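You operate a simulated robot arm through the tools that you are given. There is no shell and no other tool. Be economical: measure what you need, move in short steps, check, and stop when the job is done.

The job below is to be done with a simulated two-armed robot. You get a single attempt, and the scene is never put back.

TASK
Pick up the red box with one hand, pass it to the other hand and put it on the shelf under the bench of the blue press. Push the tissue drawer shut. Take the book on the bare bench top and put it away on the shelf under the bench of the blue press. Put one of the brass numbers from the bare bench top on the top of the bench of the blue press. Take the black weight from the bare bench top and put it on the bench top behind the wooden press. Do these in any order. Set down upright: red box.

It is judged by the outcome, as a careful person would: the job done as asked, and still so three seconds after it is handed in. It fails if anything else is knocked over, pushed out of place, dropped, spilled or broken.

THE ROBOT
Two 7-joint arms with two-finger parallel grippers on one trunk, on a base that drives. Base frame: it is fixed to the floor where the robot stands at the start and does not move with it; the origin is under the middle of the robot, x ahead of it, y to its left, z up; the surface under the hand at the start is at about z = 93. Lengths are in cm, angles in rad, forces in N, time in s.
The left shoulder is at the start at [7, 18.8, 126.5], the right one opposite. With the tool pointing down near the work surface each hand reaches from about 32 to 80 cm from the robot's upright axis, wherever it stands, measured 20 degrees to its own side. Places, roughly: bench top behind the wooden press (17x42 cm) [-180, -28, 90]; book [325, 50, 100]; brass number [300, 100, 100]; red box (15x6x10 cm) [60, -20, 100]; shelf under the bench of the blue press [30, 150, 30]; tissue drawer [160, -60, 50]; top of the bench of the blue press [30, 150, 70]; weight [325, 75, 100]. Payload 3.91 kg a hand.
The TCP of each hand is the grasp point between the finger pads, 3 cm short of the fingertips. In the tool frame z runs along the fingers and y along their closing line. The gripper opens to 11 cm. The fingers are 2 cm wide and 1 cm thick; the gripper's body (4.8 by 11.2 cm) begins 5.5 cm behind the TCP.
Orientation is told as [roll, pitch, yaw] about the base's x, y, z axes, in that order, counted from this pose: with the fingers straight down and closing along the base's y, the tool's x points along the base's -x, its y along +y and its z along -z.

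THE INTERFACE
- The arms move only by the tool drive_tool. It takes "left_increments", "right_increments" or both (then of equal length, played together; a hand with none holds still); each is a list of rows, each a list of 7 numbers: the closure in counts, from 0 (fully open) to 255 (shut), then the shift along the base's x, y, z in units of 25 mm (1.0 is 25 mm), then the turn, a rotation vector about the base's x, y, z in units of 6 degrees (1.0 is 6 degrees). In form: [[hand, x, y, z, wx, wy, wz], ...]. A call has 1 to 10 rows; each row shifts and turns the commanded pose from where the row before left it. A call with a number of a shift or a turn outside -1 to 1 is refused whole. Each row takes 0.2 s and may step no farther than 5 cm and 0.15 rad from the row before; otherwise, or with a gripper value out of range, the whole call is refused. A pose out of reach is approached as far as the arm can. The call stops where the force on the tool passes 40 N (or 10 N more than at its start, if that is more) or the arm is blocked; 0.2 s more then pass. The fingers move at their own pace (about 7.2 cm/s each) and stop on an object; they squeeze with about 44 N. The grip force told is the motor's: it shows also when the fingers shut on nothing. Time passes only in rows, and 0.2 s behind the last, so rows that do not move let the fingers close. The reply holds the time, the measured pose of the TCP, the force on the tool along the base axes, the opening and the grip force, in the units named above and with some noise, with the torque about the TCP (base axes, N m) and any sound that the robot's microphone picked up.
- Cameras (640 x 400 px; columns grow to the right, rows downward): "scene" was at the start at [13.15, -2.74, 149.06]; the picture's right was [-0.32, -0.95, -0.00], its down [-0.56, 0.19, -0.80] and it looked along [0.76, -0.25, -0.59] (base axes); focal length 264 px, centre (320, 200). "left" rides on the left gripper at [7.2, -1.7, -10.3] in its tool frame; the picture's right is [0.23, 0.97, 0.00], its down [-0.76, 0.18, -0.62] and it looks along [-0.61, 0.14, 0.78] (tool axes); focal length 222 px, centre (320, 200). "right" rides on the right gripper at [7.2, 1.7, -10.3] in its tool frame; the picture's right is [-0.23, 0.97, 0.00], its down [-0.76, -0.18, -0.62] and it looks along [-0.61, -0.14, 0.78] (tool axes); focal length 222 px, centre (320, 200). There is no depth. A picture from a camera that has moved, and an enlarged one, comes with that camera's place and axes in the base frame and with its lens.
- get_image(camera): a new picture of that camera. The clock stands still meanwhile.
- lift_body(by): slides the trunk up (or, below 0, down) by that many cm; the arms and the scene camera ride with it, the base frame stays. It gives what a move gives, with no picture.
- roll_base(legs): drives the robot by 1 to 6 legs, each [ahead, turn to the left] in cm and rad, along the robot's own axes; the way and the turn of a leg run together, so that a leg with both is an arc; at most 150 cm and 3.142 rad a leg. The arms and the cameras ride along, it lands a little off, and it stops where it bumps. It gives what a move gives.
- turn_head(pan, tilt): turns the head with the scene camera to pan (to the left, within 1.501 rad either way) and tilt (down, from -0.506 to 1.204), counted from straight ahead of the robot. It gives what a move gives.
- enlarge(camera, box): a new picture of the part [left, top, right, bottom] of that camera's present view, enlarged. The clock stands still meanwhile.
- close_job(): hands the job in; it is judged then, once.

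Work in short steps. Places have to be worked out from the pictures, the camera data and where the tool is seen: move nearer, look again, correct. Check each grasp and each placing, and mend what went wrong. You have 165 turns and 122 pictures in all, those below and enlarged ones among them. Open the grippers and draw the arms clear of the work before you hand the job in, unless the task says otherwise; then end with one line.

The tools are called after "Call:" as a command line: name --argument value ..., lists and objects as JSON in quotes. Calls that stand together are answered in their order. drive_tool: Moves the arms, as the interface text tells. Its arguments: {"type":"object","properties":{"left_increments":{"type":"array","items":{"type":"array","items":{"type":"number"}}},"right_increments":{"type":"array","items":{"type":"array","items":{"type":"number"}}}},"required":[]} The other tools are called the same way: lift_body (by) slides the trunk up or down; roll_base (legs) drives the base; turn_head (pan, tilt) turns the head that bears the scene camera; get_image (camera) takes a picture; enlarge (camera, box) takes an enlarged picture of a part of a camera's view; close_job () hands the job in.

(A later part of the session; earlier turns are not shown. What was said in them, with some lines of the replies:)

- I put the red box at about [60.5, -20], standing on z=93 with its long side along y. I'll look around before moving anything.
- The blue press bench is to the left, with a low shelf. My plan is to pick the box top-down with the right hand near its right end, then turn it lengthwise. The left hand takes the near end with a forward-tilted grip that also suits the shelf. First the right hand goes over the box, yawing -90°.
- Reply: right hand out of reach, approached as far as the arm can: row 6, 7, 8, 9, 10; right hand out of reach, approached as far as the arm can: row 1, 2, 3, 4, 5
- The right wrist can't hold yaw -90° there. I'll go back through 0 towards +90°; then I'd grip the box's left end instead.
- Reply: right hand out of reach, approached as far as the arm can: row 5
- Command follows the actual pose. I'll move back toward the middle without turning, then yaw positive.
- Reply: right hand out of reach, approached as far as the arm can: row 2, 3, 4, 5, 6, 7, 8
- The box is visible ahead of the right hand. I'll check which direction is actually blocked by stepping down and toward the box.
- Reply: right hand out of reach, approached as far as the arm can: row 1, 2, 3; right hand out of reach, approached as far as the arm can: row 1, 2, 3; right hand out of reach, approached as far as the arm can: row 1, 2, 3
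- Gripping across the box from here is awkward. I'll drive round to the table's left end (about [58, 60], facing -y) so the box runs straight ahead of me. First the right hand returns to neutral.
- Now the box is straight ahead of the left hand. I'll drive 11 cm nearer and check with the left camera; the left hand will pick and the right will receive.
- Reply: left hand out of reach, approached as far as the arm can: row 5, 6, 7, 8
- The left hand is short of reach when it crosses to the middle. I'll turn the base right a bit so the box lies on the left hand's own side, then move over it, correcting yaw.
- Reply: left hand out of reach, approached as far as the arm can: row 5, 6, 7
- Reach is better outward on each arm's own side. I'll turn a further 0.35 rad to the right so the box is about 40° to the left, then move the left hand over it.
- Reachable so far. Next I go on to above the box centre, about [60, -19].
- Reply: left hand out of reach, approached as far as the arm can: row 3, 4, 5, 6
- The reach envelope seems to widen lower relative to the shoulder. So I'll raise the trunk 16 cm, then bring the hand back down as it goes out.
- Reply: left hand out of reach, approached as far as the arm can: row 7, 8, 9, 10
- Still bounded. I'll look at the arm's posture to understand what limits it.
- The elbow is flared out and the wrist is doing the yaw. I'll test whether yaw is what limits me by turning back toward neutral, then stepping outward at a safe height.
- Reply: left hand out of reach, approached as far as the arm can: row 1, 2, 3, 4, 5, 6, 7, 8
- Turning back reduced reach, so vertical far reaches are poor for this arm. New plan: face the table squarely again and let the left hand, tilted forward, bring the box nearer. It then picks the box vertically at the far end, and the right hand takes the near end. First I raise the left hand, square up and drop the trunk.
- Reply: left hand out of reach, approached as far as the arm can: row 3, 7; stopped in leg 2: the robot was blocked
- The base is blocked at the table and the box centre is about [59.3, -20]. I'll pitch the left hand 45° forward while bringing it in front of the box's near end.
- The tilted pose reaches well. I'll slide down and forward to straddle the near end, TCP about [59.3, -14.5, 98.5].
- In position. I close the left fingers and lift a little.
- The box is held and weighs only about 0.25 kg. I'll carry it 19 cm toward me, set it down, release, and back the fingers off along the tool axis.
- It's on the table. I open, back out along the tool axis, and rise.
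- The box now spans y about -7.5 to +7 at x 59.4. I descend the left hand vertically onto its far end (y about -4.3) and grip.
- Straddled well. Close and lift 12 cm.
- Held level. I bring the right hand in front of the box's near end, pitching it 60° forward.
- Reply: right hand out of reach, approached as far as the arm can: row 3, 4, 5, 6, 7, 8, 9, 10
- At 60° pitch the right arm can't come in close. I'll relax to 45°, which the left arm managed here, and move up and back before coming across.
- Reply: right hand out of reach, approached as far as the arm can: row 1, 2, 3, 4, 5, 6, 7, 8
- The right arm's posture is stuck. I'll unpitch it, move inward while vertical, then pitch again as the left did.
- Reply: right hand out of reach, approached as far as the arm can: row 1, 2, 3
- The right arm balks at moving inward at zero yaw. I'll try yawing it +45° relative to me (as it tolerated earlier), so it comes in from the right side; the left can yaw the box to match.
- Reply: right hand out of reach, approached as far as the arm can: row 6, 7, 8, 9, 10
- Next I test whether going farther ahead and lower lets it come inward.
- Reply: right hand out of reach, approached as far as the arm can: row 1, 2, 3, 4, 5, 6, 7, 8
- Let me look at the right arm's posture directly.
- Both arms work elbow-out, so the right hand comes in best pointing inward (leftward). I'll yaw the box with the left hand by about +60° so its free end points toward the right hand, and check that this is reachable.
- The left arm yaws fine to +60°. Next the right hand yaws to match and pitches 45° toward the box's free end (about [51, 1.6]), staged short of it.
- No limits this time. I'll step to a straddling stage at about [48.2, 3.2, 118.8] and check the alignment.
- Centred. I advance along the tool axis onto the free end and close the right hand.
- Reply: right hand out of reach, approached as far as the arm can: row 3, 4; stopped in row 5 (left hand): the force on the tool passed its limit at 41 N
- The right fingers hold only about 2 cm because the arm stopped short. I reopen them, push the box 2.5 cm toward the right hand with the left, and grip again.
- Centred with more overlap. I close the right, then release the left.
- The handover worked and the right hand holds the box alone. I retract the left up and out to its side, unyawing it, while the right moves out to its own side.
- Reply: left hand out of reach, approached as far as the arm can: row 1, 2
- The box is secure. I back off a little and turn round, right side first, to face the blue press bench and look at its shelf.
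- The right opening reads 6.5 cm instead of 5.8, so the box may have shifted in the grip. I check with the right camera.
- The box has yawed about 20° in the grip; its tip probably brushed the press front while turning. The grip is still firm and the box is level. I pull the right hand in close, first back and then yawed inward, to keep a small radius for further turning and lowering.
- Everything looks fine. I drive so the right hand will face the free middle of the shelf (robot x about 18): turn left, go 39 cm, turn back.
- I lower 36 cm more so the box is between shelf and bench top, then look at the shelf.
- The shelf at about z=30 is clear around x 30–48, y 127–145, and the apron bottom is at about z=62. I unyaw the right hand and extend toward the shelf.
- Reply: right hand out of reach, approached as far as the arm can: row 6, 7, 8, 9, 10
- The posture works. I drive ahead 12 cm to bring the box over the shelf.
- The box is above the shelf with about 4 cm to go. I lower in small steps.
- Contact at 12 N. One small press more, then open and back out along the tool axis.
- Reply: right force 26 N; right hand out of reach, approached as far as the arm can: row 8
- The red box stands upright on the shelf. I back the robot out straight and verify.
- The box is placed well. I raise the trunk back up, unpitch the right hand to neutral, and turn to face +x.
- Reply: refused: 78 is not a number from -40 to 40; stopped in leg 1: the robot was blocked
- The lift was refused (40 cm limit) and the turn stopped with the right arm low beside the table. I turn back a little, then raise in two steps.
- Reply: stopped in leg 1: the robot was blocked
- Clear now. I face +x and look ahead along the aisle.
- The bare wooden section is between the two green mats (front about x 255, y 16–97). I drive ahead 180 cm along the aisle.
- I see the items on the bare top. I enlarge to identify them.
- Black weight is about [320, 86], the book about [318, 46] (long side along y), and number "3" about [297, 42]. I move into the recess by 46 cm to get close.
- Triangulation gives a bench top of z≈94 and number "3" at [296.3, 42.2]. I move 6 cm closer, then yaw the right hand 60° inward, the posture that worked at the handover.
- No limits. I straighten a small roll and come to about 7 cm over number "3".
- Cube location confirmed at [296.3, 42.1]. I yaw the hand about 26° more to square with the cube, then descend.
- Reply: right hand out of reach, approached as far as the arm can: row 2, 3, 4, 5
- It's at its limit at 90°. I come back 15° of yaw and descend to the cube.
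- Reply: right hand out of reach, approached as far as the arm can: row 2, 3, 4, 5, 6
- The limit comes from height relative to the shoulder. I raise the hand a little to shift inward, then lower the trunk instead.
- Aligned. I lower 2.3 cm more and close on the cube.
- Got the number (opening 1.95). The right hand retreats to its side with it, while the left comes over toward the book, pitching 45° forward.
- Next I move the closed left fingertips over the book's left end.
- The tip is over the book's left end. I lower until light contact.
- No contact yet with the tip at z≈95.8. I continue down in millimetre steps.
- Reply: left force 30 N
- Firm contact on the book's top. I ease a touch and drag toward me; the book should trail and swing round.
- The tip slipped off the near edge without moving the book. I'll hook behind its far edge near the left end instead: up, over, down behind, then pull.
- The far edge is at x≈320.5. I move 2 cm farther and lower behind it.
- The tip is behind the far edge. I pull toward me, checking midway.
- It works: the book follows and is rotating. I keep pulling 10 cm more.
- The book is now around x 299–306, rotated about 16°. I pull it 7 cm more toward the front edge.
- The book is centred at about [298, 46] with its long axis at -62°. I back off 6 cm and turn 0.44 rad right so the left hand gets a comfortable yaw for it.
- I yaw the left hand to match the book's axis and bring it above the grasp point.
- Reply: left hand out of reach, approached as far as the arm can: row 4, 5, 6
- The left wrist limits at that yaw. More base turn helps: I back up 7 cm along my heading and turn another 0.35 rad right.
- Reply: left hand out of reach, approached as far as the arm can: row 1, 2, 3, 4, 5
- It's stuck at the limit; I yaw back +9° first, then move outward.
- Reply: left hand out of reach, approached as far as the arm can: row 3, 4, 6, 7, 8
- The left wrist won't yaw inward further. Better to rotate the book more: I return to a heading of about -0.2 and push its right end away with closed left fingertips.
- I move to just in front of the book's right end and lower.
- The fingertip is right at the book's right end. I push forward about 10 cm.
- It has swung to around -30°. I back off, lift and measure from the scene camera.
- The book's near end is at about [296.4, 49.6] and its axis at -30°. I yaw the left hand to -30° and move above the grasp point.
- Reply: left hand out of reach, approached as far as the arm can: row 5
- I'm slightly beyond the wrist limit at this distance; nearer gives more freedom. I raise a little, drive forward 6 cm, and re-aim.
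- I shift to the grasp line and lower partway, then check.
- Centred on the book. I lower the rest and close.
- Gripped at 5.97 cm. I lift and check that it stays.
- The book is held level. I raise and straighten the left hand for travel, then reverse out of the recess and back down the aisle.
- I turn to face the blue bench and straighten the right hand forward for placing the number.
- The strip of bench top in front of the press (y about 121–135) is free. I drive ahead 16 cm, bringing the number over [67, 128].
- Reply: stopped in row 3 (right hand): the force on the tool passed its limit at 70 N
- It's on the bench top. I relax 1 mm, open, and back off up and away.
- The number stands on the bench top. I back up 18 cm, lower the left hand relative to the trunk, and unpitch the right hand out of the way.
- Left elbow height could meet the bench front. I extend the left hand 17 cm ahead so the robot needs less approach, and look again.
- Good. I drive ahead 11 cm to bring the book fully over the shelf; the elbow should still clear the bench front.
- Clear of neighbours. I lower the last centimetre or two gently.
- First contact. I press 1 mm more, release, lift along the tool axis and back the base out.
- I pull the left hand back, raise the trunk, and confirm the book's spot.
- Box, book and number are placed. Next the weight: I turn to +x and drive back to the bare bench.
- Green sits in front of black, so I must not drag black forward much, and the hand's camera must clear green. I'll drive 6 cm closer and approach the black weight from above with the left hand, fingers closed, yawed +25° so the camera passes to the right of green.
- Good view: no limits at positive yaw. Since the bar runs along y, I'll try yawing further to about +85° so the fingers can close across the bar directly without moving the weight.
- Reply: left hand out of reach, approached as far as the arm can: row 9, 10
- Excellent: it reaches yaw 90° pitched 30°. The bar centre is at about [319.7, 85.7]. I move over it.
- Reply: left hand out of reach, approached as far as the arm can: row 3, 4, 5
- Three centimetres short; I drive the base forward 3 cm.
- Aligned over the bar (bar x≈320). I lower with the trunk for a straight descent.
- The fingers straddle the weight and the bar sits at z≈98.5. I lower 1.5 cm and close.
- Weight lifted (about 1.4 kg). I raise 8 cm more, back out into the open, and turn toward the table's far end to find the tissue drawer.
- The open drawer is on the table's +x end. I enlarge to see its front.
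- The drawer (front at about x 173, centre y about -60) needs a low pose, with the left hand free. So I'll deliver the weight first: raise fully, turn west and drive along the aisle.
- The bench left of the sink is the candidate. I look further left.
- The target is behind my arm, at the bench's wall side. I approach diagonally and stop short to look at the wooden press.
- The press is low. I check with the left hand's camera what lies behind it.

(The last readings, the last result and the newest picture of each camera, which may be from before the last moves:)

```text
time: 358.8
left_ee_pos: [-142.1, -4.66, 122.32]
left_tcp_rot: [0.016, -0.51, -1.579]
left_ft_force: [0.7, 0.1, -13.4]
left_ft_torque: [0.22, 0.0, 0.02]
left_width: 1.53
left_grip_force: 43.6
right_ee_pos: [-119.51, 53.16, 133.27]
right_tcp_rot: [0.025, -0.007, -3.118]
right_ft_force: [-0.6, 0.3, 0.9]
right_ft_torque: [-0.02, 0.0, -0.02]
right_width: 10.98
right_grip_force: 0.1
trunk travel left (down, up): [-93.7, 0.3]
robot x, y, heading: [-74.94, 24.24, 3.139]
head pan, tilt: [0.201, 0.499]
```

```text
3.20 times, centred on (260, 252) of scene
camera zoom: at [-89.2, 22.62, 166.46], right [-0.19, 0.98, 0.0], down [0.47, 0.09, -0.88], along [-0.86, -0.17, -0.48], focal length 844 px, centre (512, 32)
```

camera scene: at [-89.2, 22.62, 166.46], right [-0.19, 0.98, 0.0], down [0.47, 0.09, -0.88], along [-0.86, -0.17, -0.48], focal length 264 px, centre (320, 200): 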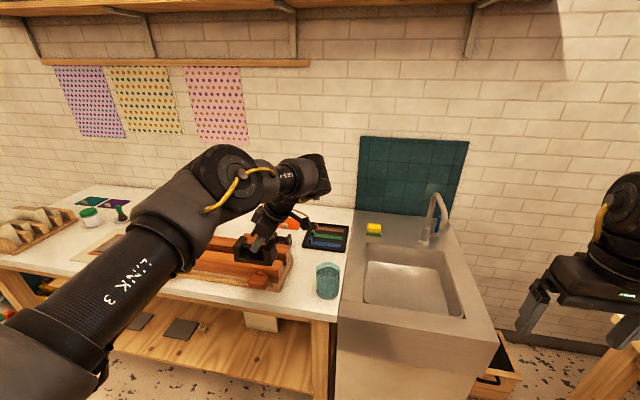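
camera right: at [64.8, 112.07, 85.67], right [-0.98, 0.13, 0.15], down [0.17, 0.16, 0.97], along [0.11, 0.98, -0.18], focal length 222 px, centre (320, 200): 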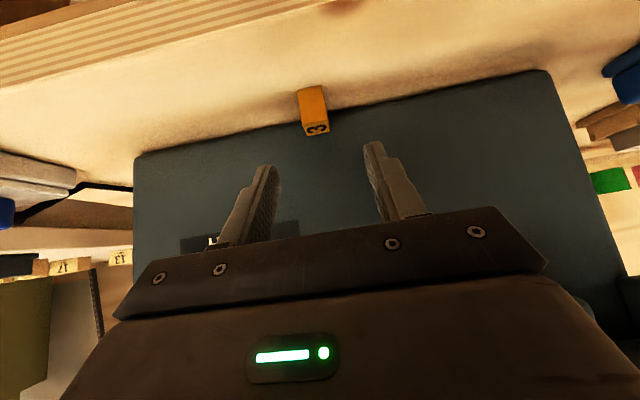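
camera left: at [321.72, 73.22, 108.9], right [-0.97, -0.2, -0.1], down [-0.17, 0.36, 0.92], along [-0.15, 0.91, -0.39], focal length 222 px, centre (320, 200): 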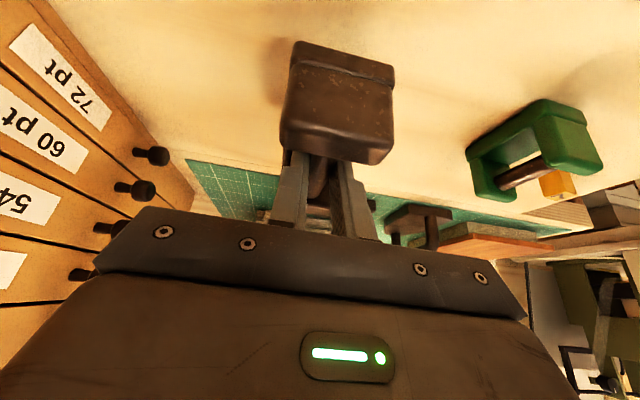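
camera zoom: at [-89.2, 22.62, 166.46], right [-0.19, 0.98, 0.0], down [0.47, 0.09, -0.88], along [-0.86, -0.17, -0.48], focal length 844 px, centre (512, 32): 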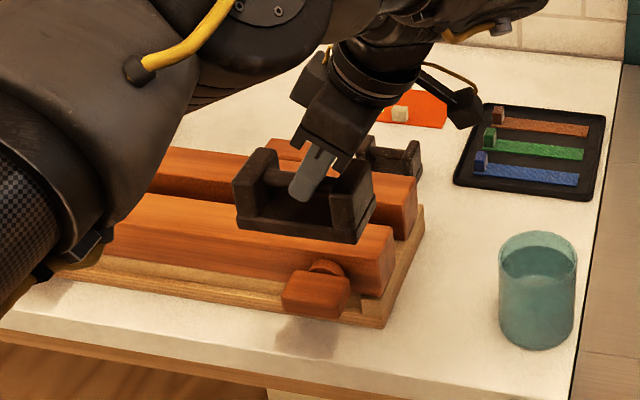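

Another dark weight already sits behind the press at about y -12, so I aim for y about -32. I move in with the weight held high above everything.

Call:
roll_base --legs '[[0, 0.63], [43, 0], [0, -0.63]]'

Call:
get_image --camera "left"

Call:
turn_head --pan 0.45 --tilt 0.85

Call:
get_image --camera "scene"

```text
time: 364.8
left_ee_pos: [-176.26, -29.93, 122.3]
left_tcp_rot: [0.016, -0.508, -1.577]
left_ft_force: [0.4, -0.4, -12.9]
left_ft_torque: [0.22, 0.0, -0.01]
left_width: 1.54
left_grip_force: 44.0
right_ee_pos: [-153.78, 27.99, 133.37]
right_tcp_rot: [0.021, -0.008, -3.111]
right_ft_force: [-0.7, 0.0, 0.3]
right_ft_torque: [0.02, -0.03, 0.04]
right_width: 11.0
right_grip_force: 0.1
trunk travel left (down, up): [-93.7, 0.3]
robot x, y, heading: [-109.17, -0.82, 3.137]
head pan, tilt: [0.201, 0.499]
```

```text
15 pictures are left
camera left: at [-178.05, -18.53, 127.89], right [0.97, 0.2, -0.1], down [0.16, -0.36, 0.92], along [0.15, -0.91, -0.39], focal length 222 px, centre (320, 200)
```

left: 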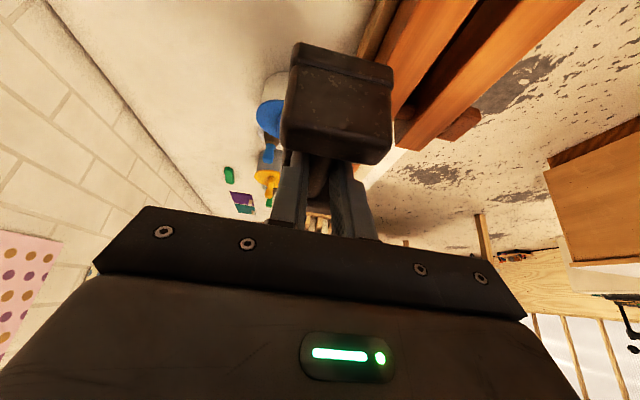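

```text
time: 365.7
left_ee_pos: [-176.1, -29.67, 122.37]
left_tcp_rot: [0.017, -0.51, -1.577]
left_ft_force: [0.6, 0.6, -13.5]
left_ft_torque: [0.21, -0.01, -0.02]
left_width: 1.6
left_grip_force: 43.8
right_ee_pos: [-153.64, 28.15, 133.3]
right_tcp_rot: [0.023, -0.008, -3.112]
right_ft_force: [0.0, 0.4, -0.3]
right_ft_torque: [0.0, 0.0, -0.02]
right_width: 11.0
right_grip_force: 0.2
trunk travel left (down, up): [-93.7, 0.3]
robot x, y, heading: [-109.04, -0.59, 3.139]
head pan, tilt: [0.45, 0.85]
```

```text
14 pictures are left
camera scene: at [-121.47, -3.87, 163.47], right [-0.43, 0.9, 0.0], down [0.68, 0.32, -0.66], along [-0.6, -0.28, -0.75], focal length 264 px, centre (320, 200)
```

scene: 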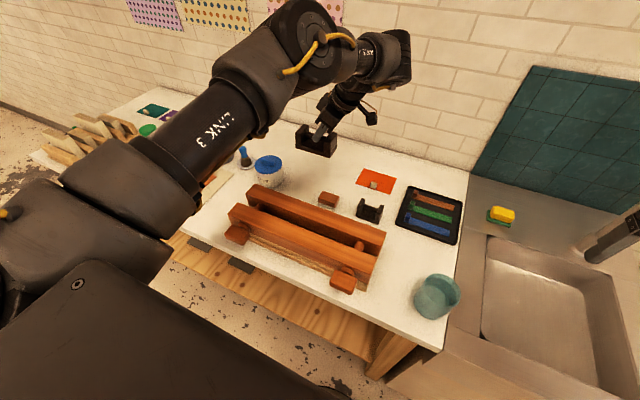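

Clear view: behind the press there's a small brown block at about y -28, another small weight at y -13 and a jar at y -53. I enlarge to measure the free gap between jar and block.

Call:
enlarge --camera "scene" --box '[225, 115, 405, 235]'

```text
3.33 times, centred on (315, 175) of scene
camera zoom: at [-121.47, -3.87, 163.47], right [-0.43, 0.9, 0.0], down [0.68, 0.32, -0.66], along [-0.6, -0.28, -0.75], focal length 879 px, centre (337, 283)
```

zoom: 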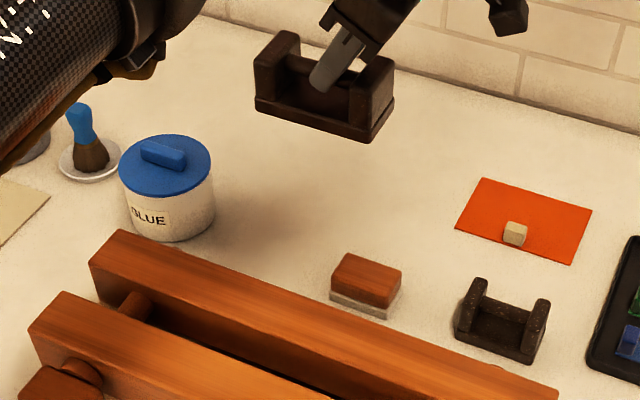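

The gap between glue jar and block is y -47 to -31.5; I'll centre the weight (11.5 cm long) at about [-179, -39.3]. First I shift the hand there while still high.

Call:
drive_tool --left_increments '[[255, -0.25, -0.85, 0, 0, 0, 0], [255, -0.25, -0.85, 0, 0, 0, 0], [255, -0.25, -0.85, 0, 0, 0, 0], [255, -0.25, -0.85, 0, 0, 0, 0]]'

Call:
lift_body --by -12

Call:
enlarge --camera "scene" --box '[200, 90, 400, 240]'

```text
time: 366.7
left_ee_pos: [-177.88, -37.32, 122.33]
left_tcp_rot: [0.014, -0.507, -1.577]
left_ft_force: [0.6, -0.2, -13.2]
left_ft_torque: [0.16, 0.02, -0.02]
left_width: 1.55
left_grip_force: 43.7
left hand out of reach, approached as far as the arm can: row 4
right_ee_pos: [-153.74, 28.0, 133.36]
right_tcp_rot: [0.02, -0.009, -3.113]
right_ft_force: [0.3, -0.9, -0.4]
right_ft_torque: [0.0, 0.01, -0.01]
right_width: 11.0
right_grip_force: 0.0
trunk travel left (down, up): [-93.7, 0.3]
robot x, y, heading: [-108.91, -0.77, 3.135]
head pan, tilt: [0.45, 0.85]
```

```text
time: 368.2
left_ee_pos: [-177.89, -37.02, 110.33]
left_tcp_rot: [0.014, -0.509, -1.577]
left_ft_force: [0.7, 0.0, -13.6]
left_ft_torque: [0.18, -0.02, -0.02]
left_width: 1.54
left_grip_force: 44.2
right_ee_pos: [-153.67, 28.11, 121.37]
right_tcp_rot: [0.024, -0.009, -3.111]
right_ft_force: [-0.3, -0.4, 0.1]
right_ft_torque: [0.02, -0.01, 0.02]
right_width: 11.0
right_grip_force: 0.1
trunk travel left (down, up): [-81.7, 12.3]
robot x, y, heading: [-109.17, -0.82, 3.135]
head pan, tilt: [0.45, 0.85]
```

```text
2.67 times, centred on (300, 165) of scene
camera zoom: at [-121.45, -3.95, 151.47], right [-0.43, 0.9, 0.0], down [0.68, 0.32, -0.66], along [-0.59, -0.28, -0.75], focal length 703 px, centre (373, 293)
```

zoom: 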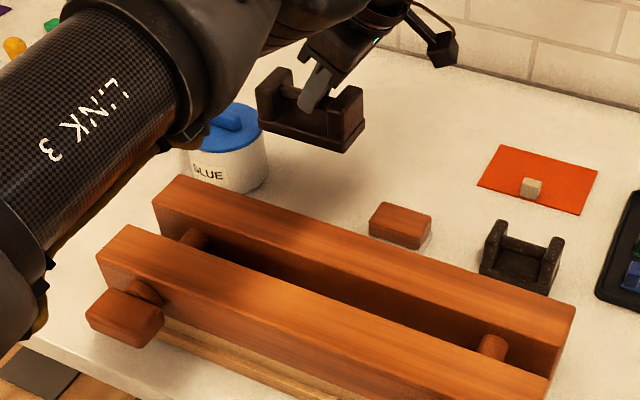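

The weight would land at about y -44 to -33, clear of jar and block. I continue lowering.

Call:
lift_body --by -11.5

Call:
get_image --camera "left"

Call:
enlarge --camera "scene" --box '[200, 90, 400, 240]'

```text
time: 369.6
left_ee_pos: [-177.96, -37.13, 98.79]
left_tcp_rot: [0.014, -0.511, -1.575]
left_ft_force: [-0.2, 0.3, -13.0]
left_ft_torque: [0.17, 0.02, 0.02]
left_width: 1.54
left_grip_force: 44.0
right_ee_pos: [-153.82, 28.09, 109.91]
right_tcp_rot: [0.023, -0.007, -3.112]
right_ft_force: [0.2, -0.9, 0.5]
right_ft_torque: [0.01, -0.04, -0.03]
right_width: 11.0
right_grip_force: 0.1
trunk travel left (down, up): [-70.2, 23.8]
robot x, y, heading: [-108.89, -0.44, 3.135]
head pan, tilt: [0.45, 0.85]
```

```text
11 pictures are left
camera left: at [-179.6, -25.77, 104.39], right [0.97, 0.2, -0.1], down [0.17, -0.36, 0.92], along [0.15, -0.91, -0.39], focal length 222 px, centre (320, 200)
```

left: 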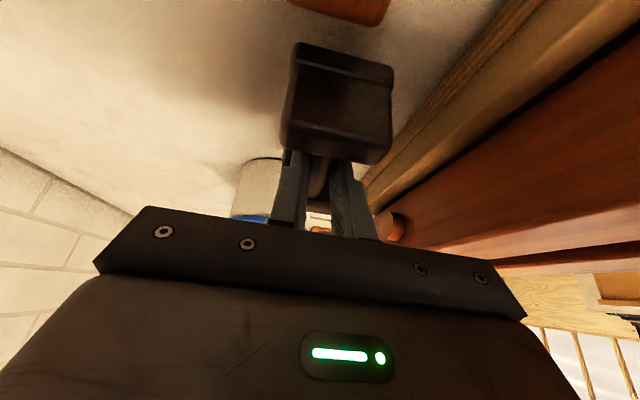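

```text
2.67 times, centred on (300, 165) of scene
camera zoom: at [-121.43, -3.95, 139.97], right [-0.43, 0.9, 0.0], down [0.68, 0.32, -0.66], along [-0.59, -0.28, -0.75], focal length 703 px, centre (373, 293)
```

zoom: 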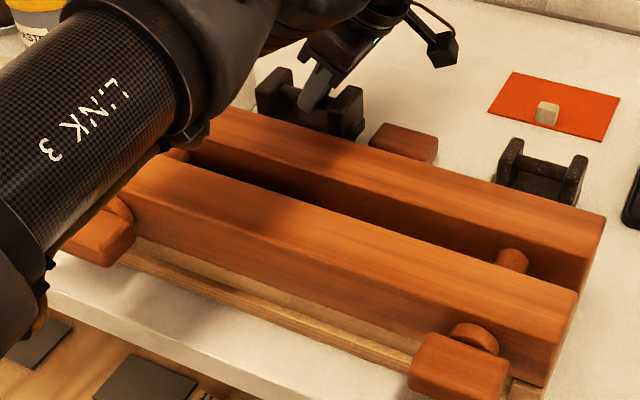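

About 2 cm gap to the block. I lower the last bit in small steps.

Call:
lift_body --by -1.5

Call:
lift_body --by -0.5

Call:
lift_body --by -0.5

```text
time: 370.3
left_ee_pos: [-177.89, -37.17, 97.35]
left_tcp_rot: [0.013, -0.508, -1.578]
left_ft_force: [0.1, 0.7, -13.0]
left_ft_torque: [0.19, -0.01, 0.0]
left_width: 1.55
left_grip_force: 43.2
right_ee_pos: [-153.77, 27.94, 108.31]
right_tcp_rot: [0.027, -0.008, -3.114]
right_ft_force: [-0.6, 0.6, 0.3]
right_ft_torque: [0.04, 0.03, 0.02]
right_width: 10.99
right_grip_force: 0.1
trunk travel left (down, up): [-68.7, 25.3]
robot x, y, heading: [-108.98, -0.71, 3.136]
head pan, tilt: [0.45, 0.85]
```

```text
time: 370.8
left_ee_pos: [-177.76, -37.11, 96.88]
left_tcp_rot: [0.015, -0.509, -1.578]
left_ft_force: [-0.2, -0.8, -13.1]
left_ft_torque: [0.2, 0.02, 0.01]
left_width: 1.57
left_grip_force: 44.1
right_ee_pos: [-153.79, 28.06, 107.79]
right_tcp_rot: [0.024, -0.009, -3.111]
right_ft_force: [-0.1, 0.5, -0.3]
right_ft_torque: [0.01, 0.0, 0.03]
right_width: 11.02
right_grip_force: 0.1
trunk travel left (down, up): [-68.2, 25.8]
robot x, y, heading: [-109.14, -0.42, 3.138]
head pan, tilt: [0.45, 0.85]
```

```text
time: 371.3
left_ee_pos: [-177.77, -37.1, 96.2]
left_tcp_rot: [0.015, -0.507, -1.577]
left_ft_force: [0.9, -0.6, -13.6]
left_ft_torque: [0.24, -0.02, 0.01]
left_width: 1.54
left_grip_force: 44.4
right_ee_pos: [-153.78, 28.11, 107.32]
right_tcp_rot: [0.023, -0.007, -3.113]
right_ft_force: [0.3, -0.9, 0.5]
right_ft_torque: [-0.01, 0.01, 0.03]
right_width: 11.01
right_grip_force: 0.0
trunk travel left (down, up): [-67.7, 26.3]
robot x, y, heading: [-108.36, -0.82, 3.14]
head pan, tilt: [0.45, 0.85]
```

No contact yet; I continue.

Call:
lift_body --by -0.4

Call:
lift_body --by -0.4

Call:
lift_body --by -0.3

```text
time: 371.9
left_ee_pos: [-177.9, -37.22, 96.29]
left_tcp_rot: [0.008, -0.513, -1.574]
left_ft_force: [-2.4, -0.4, -0.2]
left_ft_torque: [-0.81, 0.04, -0.08]
left_width: 1.56
left_grip_force: 43.7
right_ee_pos: [-153.61, 28.18, 107.09]
right_tcp_rot: [0.023, -0.012, -3.113]
right_ft_force: [0.4, -0.2, -0.7]
right_ft_torque: [0.0, 0.03, 0.03]
right_width: 10.98
right_grip_force: 0.2
trunk travel left (down, up): [-67.3, 26.7]
robot x, y, heading: [-109.13, -0.55, 3.137]
head pan, tilt: [0.45, 0.85]
```

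```text
time: 372.4
left_ee_pos: [-177.83, -37.06, 96.21]
left_tcp_rot: [0.0, -0.512, -1.569]
left_ft_force: [-13.1, -6.3, 28.8]
left_ft_torque: [0.27, 0.28, -0.04]
left_width: 1.57
left_grip_force: 43.7
right_ee_pos: [-153.44, 28.25, 106.64]
right_tcp_rot: [0.027, -0.013, -3.112]
right_ft_force: [0.8, 0.2, -0.3]
right_ft_torque: [-0.01, -0.02, 0.0]
right_width: 11.02
right_grip_force: 0.1
trunk travel left (down, up): [-66.9, 27.1]
robot x, y, heading: [-108.65, -0.85, 3.133]
head pan, tilt: [0.45, 0.85]
```

```text
time: 372.9
left_ee_pos: [-177.81, -37.06, 95.87]
left_tcp_rot: [0.004, -0.513, -1.571]
left_ft_force: [-14.7, -6.3, 34.2]
left_ft_torque: [-0.6, 0.33, -0.13]
left_width: 1.57
left_grip_force: 43.6
right_ee_pos: [-153.41, 28.23, 106.34]
right_tcp_rot: [0.026, -0.013, -3.113]
right_ft_force: [-0.6, 0.0, 0.2]
right_ft_torque: [0.0, 0.0, -0.03]
right_width: 11.0
right_grip_force: 0.0
trunk travel left (down, up): [-66.6, 27.4]
robot x, y, heading: [-109.26, -0.62, 3.138]
head pan, tilt: [0.45, 0.85]
```

Firmly down. I relieve 0.5 cm, open the fingers to clear the bar, and rise with the trunk.

Call:
lift_body --by 0.5

Call:
drive_tool --left_increments '[[200, 0, 0, 0, 0, 0, 0], [130, 0, 0, 0, 0, 0, 0], [130, 0, 0, 0, 0, 0, 0], [130, 0, 0, 0, 0, 0, 0]]'

Call:
lift_body --by 9

Call:
enlarge --camera "scene" --box '[200, 90, 400, 240]'

```text
time: 373.5
left_ee_pos: [-177.62, -36.97, 95.88]
left_tcp_rot: [0.012, -0.509, -1.577]
left_ft_force: [-8.7, -3.8, 15.9]
left_ft_torque: [-1.08, 0.17, -0.31]
left_width: 1.54
left_grip_force: 43.8
right_ee_pos: [-153.55, 28.3, 106.86]
right_tcp_rot: [0.026, -0.012, -3.112]
right_ft_force: [-0.4, 0.2, 0.8]
right_ft_torque: [0.01, 0.0, 0.01]
right_width: 10.98
right_grip_force: 0.0
trunk travel left (down, up): [-67.1, 26.9]
robot x, y, heading: [-108.98, -0.39, 3.139]
head pan, tilt: [0.45, 0.85]
```

```text
time: 374.5
left_ee_pos: [-177.82, -37.06, 95.9]
left_tcp_rot: [0.012, -0.509, -1.576]
left_ft_force: [0.2, -0.6, 0.7]
left_ft_torque: [-0.01, 0.0, 0.0]
left_width: 5.39
left_grip_force: 0.0
right_ee_pos: [-153.68, 28.22, 106.72]
right_tcp_rot: [0.026, -0.011, -3.113]
right_ft_force: [0.5, -0.5, -0.3]
right_ft_torque: [0.0, -0.03, -0.02]
right_width: 11.0
right_grip_force: 0.0
trunk travel left (down, up): [-67.1, 26.9]
robot x, y, heading: [-108.96, -0.24, 3.143]
head pan, tilt: [0.45, 0.85]
```

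```text
time: 375.7
left_ee_pos: [-177.86, -37.14, 104.78]
left_tcp_rot: [0.012, -0.511, -1.575]
left_ft_force: [0.2, -0.1, -0.1]
left_ft_torque: [-0.03, -0.01, 0.05]
left_width: 5.39
left_grip_force: 0.1
right_ee_pos: [-153.64, 28.15, 115.74]
right_tcp_rot: [0.025, -0.011, -3.114]
right_ft_force: [-0.2, -0.5, 0.6]
right_ft_torque: [0.01, 0.0, -0.02]
right_width: 11.03
right_grip_force: 0.0
trunk travel left (down, up): [-76.1, 17.9]
robot x, y, heading: [-108.88, -0.75, 3.139]
head pan, tilt: [0.45, 0.85]
```

```text
2.67 times, centred on (300, 165) of scene
camera zoom: at [-121.27, -3.83, 145.88], right [-0.43, 0.9, 0.0], down [0.68, 0.32, -0.66], along [-0.6, -0.28, -0.75], focal length 703 px, centre (373, 293)
```

zoom: 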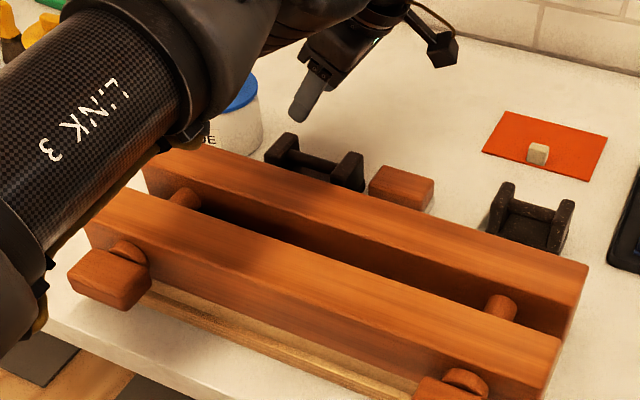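

The weight stands behind the press, clear of everything. I raise, back off, and reconfigure the left hand to a vertical neutral pose for the drawer push.

Call:
lift_body --by 14

Call:
roll_base --legs '[[-40, 0]]'

Call:
drive_tool --left_increments '[[255, 0.5, 0, 0, 0.98, 0, 0], [255, 0.5, 0, 0, 0.98, 0, 0], [255, 0.5, 0, 0, 0.98, 0, 0], [255, 0.5, 0, 0, 0.98, 0, 0], [255, 0.5, 0, 0, 0.98, 0, 0], [255, 0.5, 0.2, 0, 0, 0, -1], [255, 0.5, 0.2, 0, 0, 0, -1], [255, 0.5, 0.2, 0, 0, 0, -1], [255, 0.5, 0.2, 0, 0, 0, -1], [255, 0.5, 0.2, 0, 0, 0, -1]]'

Call:
drive_tool --left_increments '[[255, 0.5, 0.2, 0, 0, 0, -1], [255, 0.5, 0.2, 0, 0, 0, -1], [255, 0.5, 0.2, 0, 0, 0, -1], [255, 0.5, 0.2, 0, 0, 0, -1], [255, 0.5, 0.2, 0, 0, 0, -1], [255, 0.5, 0.2, 0, 0, 0, -1], [255, 0.5, 0.2, 0, 0, 0, -1], [255, 0.5, 0.2, 0, 0, 0, -1], [255, 0, 0, 0, 0, 0, -1], [255, 0, 0, 0, 0, 0, -1]]' --right_increments '[[255, 0, 0, 0, 0, 0, 0], [255, 0, 0, 0, 0, 0, 0], [255, 0, 0, 0, 0, 0, 0], [255, 0, 0, 0, 0, 0, 0], [255, 0, 0, 0, 0, 0, 0], [255, 0, 0, 0, 0, 0, 0], [255, 0, 0, 0, 0, 0, 0], [255, 0, 0, 0, 0, 0, 0], [255, 0, 0, 0, 0, 0, 0], [255, 0, 0, 0, 0, 0, 0]]'

```text
time: 377.4
left_ee_pos: [-177.7, -37.04, 118.79]
left_tcp_rot: [0.012, -0.51, -1.575]
left_ft_force: [-0.4, 0.5, 0.0]
left_ft_torque: [0.03, -0.02, 0.02]
left_width: 5.39
left_grip_force: 0.1
right_ee_pos: [-153.55, 28.16, 129.61]
right_tcp_rot: [0.025, -0.012, -3.113]
right_ft_force: [-0.4, -0.4, -0.6]
right_ft_torque: [0.0, -0.02, 0.01]
right_width: 11.01
right_grip_force: 0.0
trunk travel left (down, up): [-90.1, 3.9]
robot x, y, heading: [-108.78, -0.76, 3.136]
head pan, tilt: [0.45, 0.85]
```

```text
time: 379.9
left_ee_pos: [-137.33, -37.55, 118.72]
left_tcp_rot: [0.015, -0.51, -1.57]
left_ft_force: [-0.8, -0.2, -0.3]
left_ft_torque: [0.01, -0.02, 0.03]
left_width: 5.39
left_grip_force: 0.0
right_ee_pos: [-113.61, 27.86, 129.71]
right_tcp_rot: [0.024, -0.008, -3.108]
right_ft_force: [-0.1, -0.3, -0.4]
right_ft_torque: [0.01, 0.0, -0.03]
right_width: 10.99
right_grip_force: 0.1
trunk travel left (down, up): [-90.1, 3.9]
robot x, y, heading: [-68.75, -0.79, -3.142]
head pan, tilt: [0.45, 0.85]
```

```text
time: 382.1
left_ee_pos: [-124.58, -35.05, 119.0]
left_tcp_rot: [0.01, 0.006, -2.096]
left_ft_force: [0.6, 0.0, -0.4]
left_ft_torque: [-0.02, 0.01, -0.02]
left_width: 0.04
left_grip_force: 38.2
right_ee_pos: [-113.3, 27.89, 129.75]
right_tcp_rot: [0.028, -0.01, -3.106]
right_ft_force: [0.6, 0.3, 0.3]
right_ft_torque: [-0.01, 0.01, 0.0]
right_width: 11.0
right_grip_force: 0.2
trunk travel left (down, up): [-90.1, 3.9]
robot x, y, heading: [-68.52, -0.74, -3.14]
head pan, tilt: [0.45, 0.85]
```

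```text
time: 384.3
left_ee_pos: [-108.76, -22.79, 118.83]
left_tcp_rot: [0.015, 0.001, -3.14]
left_ft_force: [-0.6, 0.0, 0.6]
left_ft_torque: [-0.03, -0.02, 0.0]
left_width: 0.01
left_grip_force: 37.8
left hand out of reach, approached as far as the arm can: row 6, 7, 8, 9, 10
right_ee_pos: [-113.26, 27.94, 129.79]
right_tcp_rot: [0.025, -0.011, -3.108]
right_ft_force: [0.6, 0.8, 0.9]
right_ft_torque: [0.0, 0.02, -0.02]
right_width: 0.0
right_grip_force: 37.5
trunk travel left (down, up): [-90.1, 3.9]
robot x, y, heading: [-68.65, -0.84, -3.135]
head pan, tilt: [0.45, 0.85]
```

Both hands are compact. I drive back round through the aisle to the table's far end and look down the corridor.

Call:
roll_base --legs '[[0, -2.26], [77, 0], [0, -0.885], [125, 0], [98, 0], [0, -1.57]]'

Call:
turn_head --pan 0.0 --tilt 0.45

Call:
get_image --camera "scene"

```text
time: 410.6
left_ee_pos: [224.53, 20.23, 118.74]
left_tcp_rot: [0.016, 0.001, -1.59]
left_ft_force: [-0.1, 0.0, -0.7]
left_ft_torque: [0.03, -0.01, -0.02]
left_width: 0.0
left_grip_force: 38.1
right_ee_pos: [173.53, 17.03, 129.8]
right_tcp_rot: [0.026, -0.01, -1.56]
right_ft_force: [0.8, -1.4, 0.6]
right_ft_torque: [0.0, -0.01, 0.0]
right_width: 0.01
right_grip_force: 37.5
trunk travel left (down, up): [-90.1, 3.9]
robot x, y, heading: [202.89, 61.07, -1.596]
head pan, tilt: [0.45, 0.85]
```

```text
time: 411.5
left_ee_pos: [224.42, 20.26, 118.78]
left_tcp_rot: [0.014, 0.001, -1.589]
left_ft_force: [-0.8, 0.1, -0.2]
left_ft_torque: [-0.01, -0.01, 0.02]
left_width: 0.0
left_grip_force: 37.3
right_ee_pos: [173.46, 16.9, 129.79]
right_tcp_rot: [0.026, -0.011, -1.56]
right_ft_force: [-0.4, -0.8, 0.2]
right_ft_torque: [0.02, -0.01, 0.02]
right_width: 0.01
right_grip_force: 38.0
trunk travel left (down, up): [-90.1, 3.9]
robot x, y, heading: [203.14, 60.7, -1.595]
head pan, tilt: [0.0, 0.45]
```

```text
8 pictures are left
camera scene: at [202.5, 46.84, 163.32], right [-1.0, 0.02, 0.0], down [0.01, 0.44, -0.9], along [-0.02, -0.9, -0.44], focal length 264 px, centre (320, 200)
```

scene: 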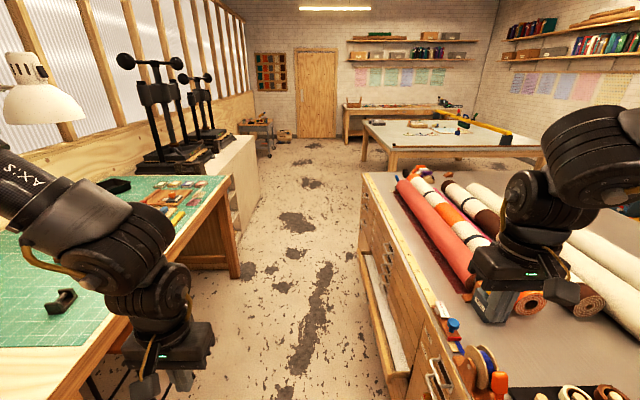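

The corridor is clear; the drawer front is at x≈173. I drive down at a slight left slant, turn to face the drawers and stop with the right hand at about x 181.

Call:
roll_base --legs '[[0, 0.125], [137, 0], [0, -1.67], [-8, 0]]'

Call:
turn_head --pan -0.3 --tilt 0.9

Call:
get_image --camera "scene"

```text
time: 423.7
left_ee_pos: [184.07, -98.07, 118.61]
left_tcp_rot: [0.013, 0.011, -3.135]
left_ft_force: [-0.3, 0.1, 0.2]
left_ft_torque: [0.0, -0.05, 0.0]
left_width: 0.01
left_grip_force: 37.4
right_ee_pos: [179.39, -47.08, 129.37]
right_tcp_rot: [0.025, -0.003, -3.107]
right_ft_force: [-0.4, -0.6, 0.2]
right_ft_torque: [0.01, -0.07, -0.03]
right_width: 0.0
right_grip_force: 37.7
trunk travel left (down, up): [-90.1, 3.9]
robot x, y, heading: [225.14, -75.74, -3.141]
head pan, tilt: [0.0, 0.45]
```

```text
time: 424.6
left_ee_pos: [185.31, -98.02, 118.97]
left_tcp_rot: [0.014, -0.002, -3.137]
left_ft_force: [0.1, 0.3, -0.1]
left_ft_torque: [0.0, 0.01, 0.0]
left_width: 0.02
left_grip_force: 37.3
right_ee_pos: [180.75, -47.09, 129.84]
right_tcp_rot: [0.024, -0.013, -3.108]
right_ft_force: [-0.3, -0.3, -0.1]
right_ft_torque: [-0.04, 0.0, -0.03]
right_width: 0.01
right_grip_force: 38.1
trunk travel left (down, up): [-90.1, 3.9]
robot x, y, heading: [225.24, -75.68, -3.14]
head pan, tilt: [-0.3, 0.901]
```

```text
7 pictures are left
camera scene: at [213.17, -73.24, 159.54], right [0.29, 0.96, 0.0], down [0.75, -0.23, -0.62], along [-0.6, 0.18, -0.78], focal length 264 px, centre (320, 200)
```

scene: 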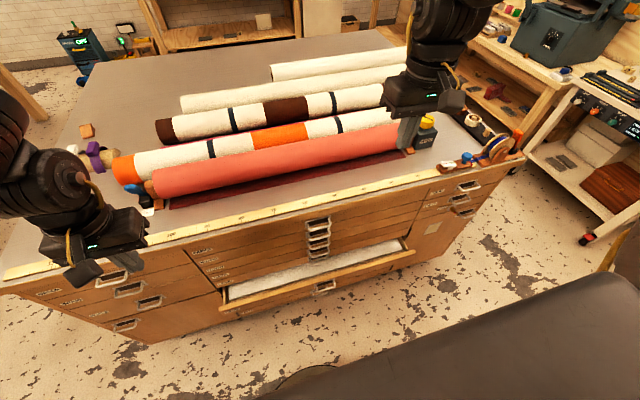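

The drawer's panel spans y -100 to -17 with its handle at -60. The right fist at y -47 is well placed; I lower the trunk to z≈51.

Call:
lift_body --by -40

Call:
lift_body --by -38.5

Call:
get_image --camera "scene"

```text
time: 428.4
left_ee_pos: [184.95, -98.04, 78.91]
left_tcp_rot: [0.014, 0.002, -3.136]
left_ft_force: [0.2, 0.0, -1.1]
left_ft_torque: [0.0, 0.01, 0.0]
left_width: 0.01
left_grip_force: 38.0
right_ee_pos: [180.38, -47.1, 89.72]
right_tcp_rot: [0.023, -0.011, -3.106]
right_ft_force: [0.0, 1.3, -0.2]
right_ft_torque: [0.02, -0.03, -0.02]
right_width: 0.0
right_grip_force: 37.9
trunk travel left (down, up): [-50.1, 43.9]
robot x, y, heading: [225.19, -75.44, -3.145]
head pan, tilt: [-0.3, 0.901]
```

```text
time: 432.1
left_ee_pos: [184.98, -97.93, 40.27]
left_tcp_rot: [0.014, 0.004, -3.138]
left_ft_force: [-0.1, 0.6, 0.5]
left_ft_torque: [0.01, -0.01, 0.0]
left_width: 0.01
left_grip_force: 37.7
right_ee_pos: [180.45, -47.16, 51.34]
right_tcp_rot: [0.024, -0.009, -3.107]
right_ft_force: [0.6, 0.2, 0.5]
right_ft_torque: [-0.01, -0.01, 0.02]
right_width: 0.0
right_grip_force: 37.5
trunk travel left (down, up): [-11.6, 82.4]
robot x, y, heading: [225.2, -75.71, -3.143]
head pan, tilt: [-0.3, 0.901]
```

```text
6 pictures are left
camera scene: at [212.79, -73.25, 81.0], right [0.29, 0.96, 0.0], down [0.75, -0.23, -0.62], along [-0.59, 0.18, -0.78], focal length 264 px, centre (320, 200)
```

scene: 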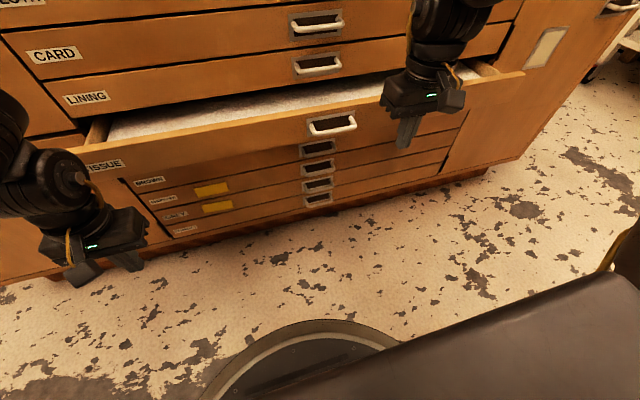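

The fist is at the TISSUE panel's height (46–54). I drive 5 cm closer, then push with the arm.

Call:
roll_base --legs '[[5, 0]]'

Call:
drive_tool --right_increments '[[255, -0.4, 0, 0, 0, 0, 0], [255, -0.4, 0, 0, 0, 0, 0], [255, -0.4, 0, 0, 0, 0, 0], [255, -0.4, 0, 0, 0, 0, 0], [255, -0.4, 0, 0, 0, 0, 0], [255, -0.4, 0, 0, 0, 0, 0], [255, -0.4, 0, 0, 0, 0, 0]]'

```text
time: 433.0
left_ee_pos: [179.88, -98.02, 40.34]
left_tcp_rot: [0.014, 0.001, -3.136]
left_ft_force: [-0.7, -0.6, -0.6]
left_ft_torque: [-0.03, -0.01, 0.01]
left_width: 0.01
left_grip_force: 37.7
right_ee_pos: [175.43, -47.03, 51.24]
right_tcp_rot: [0.023, -0.012, -3.106]
right_ft_force: [-0.5, 0.2, 0.1]
right_ft_torque: [0.02, 0.02, -0.02]
right_width: 0.0
right_grip_force: 37.7
trunk travel left (down, up): [-11.6, 82.4]
robot x, y, heading: [220.52, -75.42, -3.145]
head pan, tilt: [-0.3, 0.901]
```

```text
time: 434.6
left_ee_pos: [179.88, -97.82, 40.44]
left_tcp_rot: [0.014, -0.001, -3.139]
left_ft_force: [-0.8, 0.8, -0.3]
left_ft_torque: [0.0, -0.03, 0.03]
left_width: 0.02
left_grip_force: 37.1
right_ee_pos: [169.37, -47.13, 51.13]
right_tcp_rot: [0.022, -0.001, -3.107]
right_ft_force: [13.8, -2.4, 5.7]
right_ft_torque: [0.37, 1.46, -0.13]
right_width: 0.0
right_grip_force: 37.4
trunk travel left (down, up): [-11.6, 82.4]
robot x, y, heading: [220.3, -75.04, 3.135]
head pan, tilt: [-0.3, 0.901]
stopped in row 7 (right hand): the force on the tool passed its limit at 53 N (the readings are from after the stop); the commanded pose is now the measured one
```

Stopped at 53 N with the fist at x≈169; the drawer may be shut. I take a look.

Call:
get_image --camera "scene"

```text
5 pictures are left
camera scene: at [207.93, -73.27, 81.04], right [0.3, 0.95, 0.0], down [0.75, -0.23, -0.62], along [-0.59, 0.19, -0.78], focal length 264 px, centre (320, 200)
```

scene: 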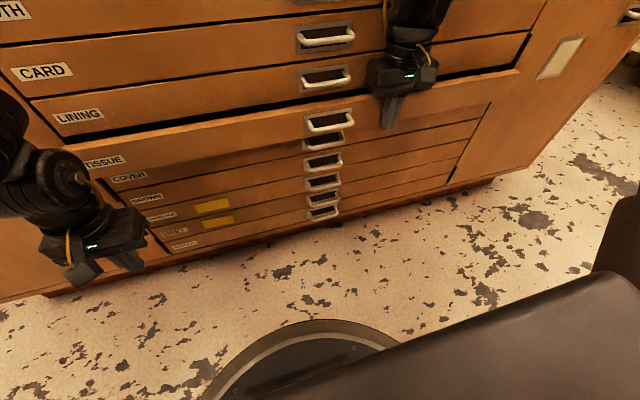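

Nearly shut: the gripper's body is touching the drawer above before the fist finishes. I back off, tilt the fingers forward 30°, and push again with the tips.

Call:
drive_tool --right_increments '[[255, 0.8, 0, 0, 0, 0, 0], [255, 0.8, 0, 0, 0, 0.8, 0], [255, 0, 0, 0, 0, 1, 0], [255, 0, 0, 0, 0, 1, 0], [255, 0, 0, 0, 0, 1, 0], [255, 0, 0, 0, 0, 1, 0]]'

Call:
drive_tool --right_increments '[[255, -0.3, 0, 0, 0, 0, 0], [255, -0.3, 0, 0, 0, 0, 0], [255, -0.3, 0, 0, 0, 0, 0], [255, -0.3, 0, 0, 0, 0, 0], [255, -0.3, 0, 0, 0, 0, 0], [255, -0.3, 0, 0, 0, 0, 0], [255, -0.3, 0, 0, 0, 0, 0], [255, -0.3, 0, 0, 0, 0, 0]]'

```text
time: 436.0
left_ee_pos: [179.9, -97.96, 40.35]
left_tcp_rot: [0.015, 0.001, -3.137]
left_ft_force: [-0.6, -1.1, 0.8]
left_ft_torque: [-0.02, 0.0, 0.0]
left_width: 0.01
left_grip_force: 37.6
right_ee_pos: [172.83, -46.22, 51.05]
right_tcp_rot: [0.008, -0.502, -3.1]
right_ft_force: [0.6, 0.2, -0.2]
right_ft_torque: [0.01, -0.03, -0.04]
right_width: 0.01
right_grip_force: 37.9
right hand out of reach, approached as far as the arm can: row 6
trunk travel left (down, up): [-11.6, 82.4]
robot x, y, heading: [220.33, -75.47, 3.14]
head pan, tilt: [-0.3, 0.901]
```

```text
time: 437.8
left_ee_pos: [180.02, -97.97, 40.44]
left_tcp_rot: [0.015, 0.0, -3.138]
left_ft_force: [0.0, 0.0, 0.6]
left_ft_torque: [0.02, -0.01, 0.01]
left_width: 0.01
left_grip_force: 37.6
right_ee_pos: [167.19, -46.04, 51.2]
right_tcp_rot: [0.004, -0.496, -3.098]
right_ft_force: [24.8, -5.0, 3.0]
right_ft_torque: [-0.02, -0.49, 0.15]
right_width: 0.01
right_grip_force: 37.6
trunk travel left (down, up): [-11.6, 82.4]
robot x, y, heading: [220.59, -75.59, 3.137]
head pan, tilt: [-0.3, 0.901]
```

The tips are at x≈165 with 25 N of resistance, likely flush. One more small push to confirm, then look.

Call:
drive_tool --right_increments '[[255, -0.15, 0, 0, 0, 0, 0], [255, -0.1, 0, 0, 0, 0, 0]]'

Call:
get_image --camera "scene"

```text
time: 438.2
left_ee_pos: [180.01, -98.01, 40.41]
left_tcp_rot: [0.015, 0.001, -3.14]
left_ft_force: [0.6, -0.6, 1.1]
left_ft_torque: [-0.02, -0.04, 0.01]
left_width: 0.0
left_grip_force: 37.6
right_ee_pos: [167.18, -46.02, 51.01]
right_tcp_rot: [0.005, -0.491, -3.097]
right_ft_force: [8.5, -0.5, 3.6]
right_ft_torque: [0.0, -0.09, 0.01]
right_width: 0.01
right_grip_force: 37.5
trunk travel left (down, up): [-11.6, 82.4]
robot x, y, heading: [220.48, -75.5, 3.139]
head pan, tilt: [-0.3, 0.901]
stopped in row 1 (right hand): the force on the tool passed its limit at 46 N (the readings are from after the stop); the commanded pose is now the measured one
```

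```text
4 pictures are left
camera scene: at [207.92, -73.23, 81.01], right [0.3, 0.95, 0.0], down [0.75, -0.23, -0.62], along [-0.59, 0.19, -0.78], focal length 264 px, centre (320, 200)
```

scene: 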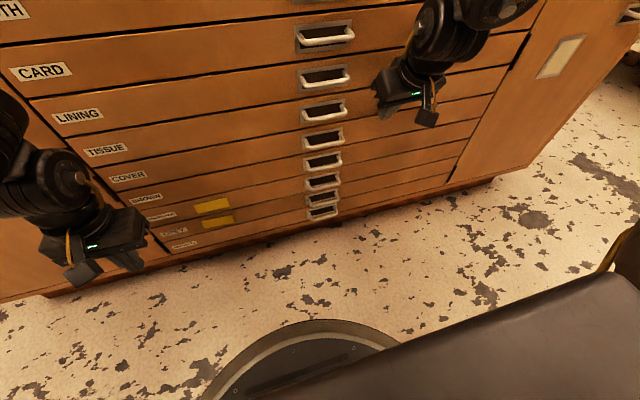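

The TISSUE drawer is flush with its neighbours. I draw the right hand back, open both grippers and raise clear.

Call:
drive_tool --right_increments '[[255, 0.8, 0, 0, 0, 0, 0], [255, 0.8, 0, 0, 0, 0, 0], [255, 0.8, 0, 0, 0, 0, 0], [200, 0.6, 0, 0, 0, -1, 0], [100, 0.4, 0, 0, 0, -1, 0], [0, 0, 0, 0, 0, -1, 0], [0, 0, 0, 0, 0, -1, 0], [0, 0, 0, 0, 0, 0, 0]]' --left_increments '[[255, 0, 0, 0, 0, 0, 0], [255, 0, 0, 0, 0, 0, 0], [255, 0, 0, 0, 0, 0, 0], [200, 0, 0, 0, 0, 0, 0], [100, 0, 0, 0, 0, 0, 0], [0, 0, 0, 0, 0, 0, 0], [0, 0, 0, 0, 0, 0, 0], [0, 0, 0, 0, 0, 0, 0]]'

Call:
lift_body --by 40

Call:
lift_body --by 36

Call:
get_image --camera "scene"

```text
time: 440.0
left_ee_pos: [179.88, -97.83, 40.47]
left_tcp_rot: [0.014, 0.001, -3.138]
left_ft_force: [0.3, -0.4, 0.1]
left_ft_torque: [0.0, -0.02, 0.0]
left_width: 11.01
left_grip_force: 0.1
right_ee_pos: [175.6, -46.02, 50.88]
right_tcp_rot: [0.024, -0.071, -3.103]
right_ft_force: [-0.2, -0.6, 0.3]
right_ft_torque: [0.01, 0.02, 0.05]
right_width: 11.0
right_grip_force: 0.1
trunk travel left (down, up): [-11.6, 82.4]
robot x, y, heading: [220.55, -75.75, 3.143]
head pan, tilt: [-0.3, 0.901]
```

```text
time: 443.8
left_ee_pos: [179.94, -97.95, 80.26]
left_tcp_rot: [0.013, 0.003, -3.139]
left_ft_force: [0.4, -0.4, 0.1]
left_ft_torque: [-0.02, 0.03, -0.02]
left_width: 11.01
left_grip_force: 0.1
right_ee_pos: [175.57, -46.04, 90.95]
right_tcp_rot: [0.023, -0.072, -3.103]
right_ft_force: [-0.2, -0.6, -0.1]
right_ft_torque: [0.01, 0.0, -0.04]
right_width: 10.99
right_grip_force: 0.0
trunk travel left (down, up): [-51.6, 42.4]
robot x, y, heading: [220.25, -75.39, 3.138]
head pan, tilt: [-0.3, 0.901]
```

```text
time: 447.3
left_ee_pos: [179.92, -97.99, 116.36]
left_tcp_rot: [0.014, 0.002, -3.139]
left_ft_force: [0.1, -0.9, 0.3]
left_ft_torque: [-0.02, 0.01, 0.02]
left_width: 11.02
left_grip_force: 0.1
right_ee_pos: [175.59, -45.95, 127.02]
right_tcp_rot: [0.024, -0.072, -3.103]
right_ft_force: [1.2, -0.2, 0.0]
right_ft_torque: [0.0, 0.0, -0.03]
right_width: 10.99
right_grip_force: 0.2
trunk travel left (down, up): [-87.6, 6.4]
robot x, y, heading: [220.0, -75.75, 3.138]
head pan, tilt: [-0.3, 0.901]
```

```text
3 pictures are left
camera scene: at [207.82, -73.21, 156.99], right [0.3, 0.95, 0.0], down [0.75, -0.23, -0.62], along [-0.59, 0.18, -0.78], focal length 264 px, centre (320, 200)
```

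scene: 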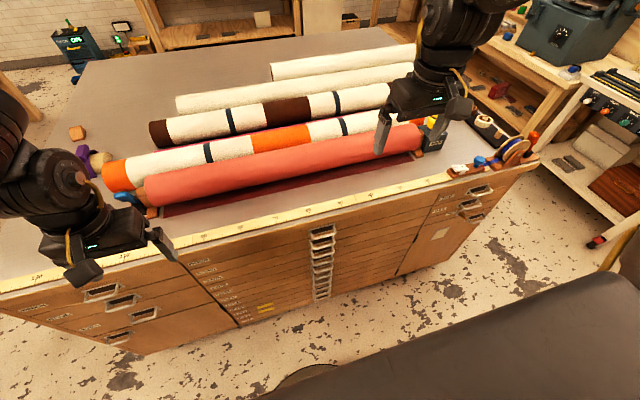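

The drawer is shut and nothing is disturbed. A quick zoom at the blue bench's shelf to confirm the box and book.

Call:
enlarge --camera "scene" --box '[450, 10, 610, 130]'

```text
3.33 times, centred on (530, 70) of scene
camera zoom: at [207.82, -73.21, 156.99], right [0.3, 0.95, 0.0], down [0.75, -0.23, -0.62], along [-0.59, 0.18, -0.78], focal length 879 px, centre (-380, 633)
```

zoom: 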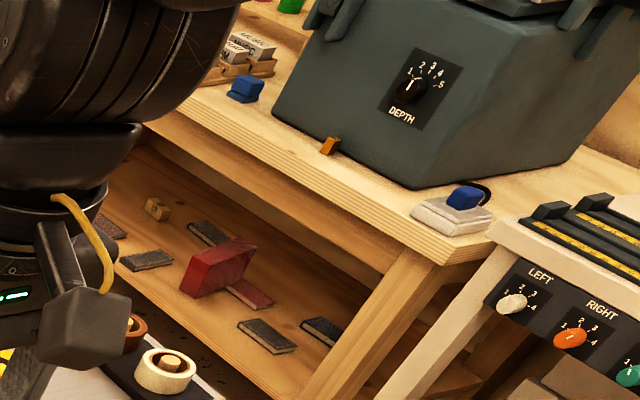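

The box is upright on the shelf, the book lies flat beside it, and the number is on the bench top. I hand in the job.

Call:
close_job

```text
The job is handed in.
```

All five parts of the job are done and handed in. The red box was passed from the left hand to the right and stands upright on the shelf under the blue press bench, with the book lying flat beside it. Brass number 3 is on that bench's top, the black weight is behind the wooden press, and the tissue drawer is shut. The box probably brushed the front of the blue press while I was turning with it. An arm also touched something near the table and bench during one turn. Later pictures showed nothing knocked over or visibly out of place.
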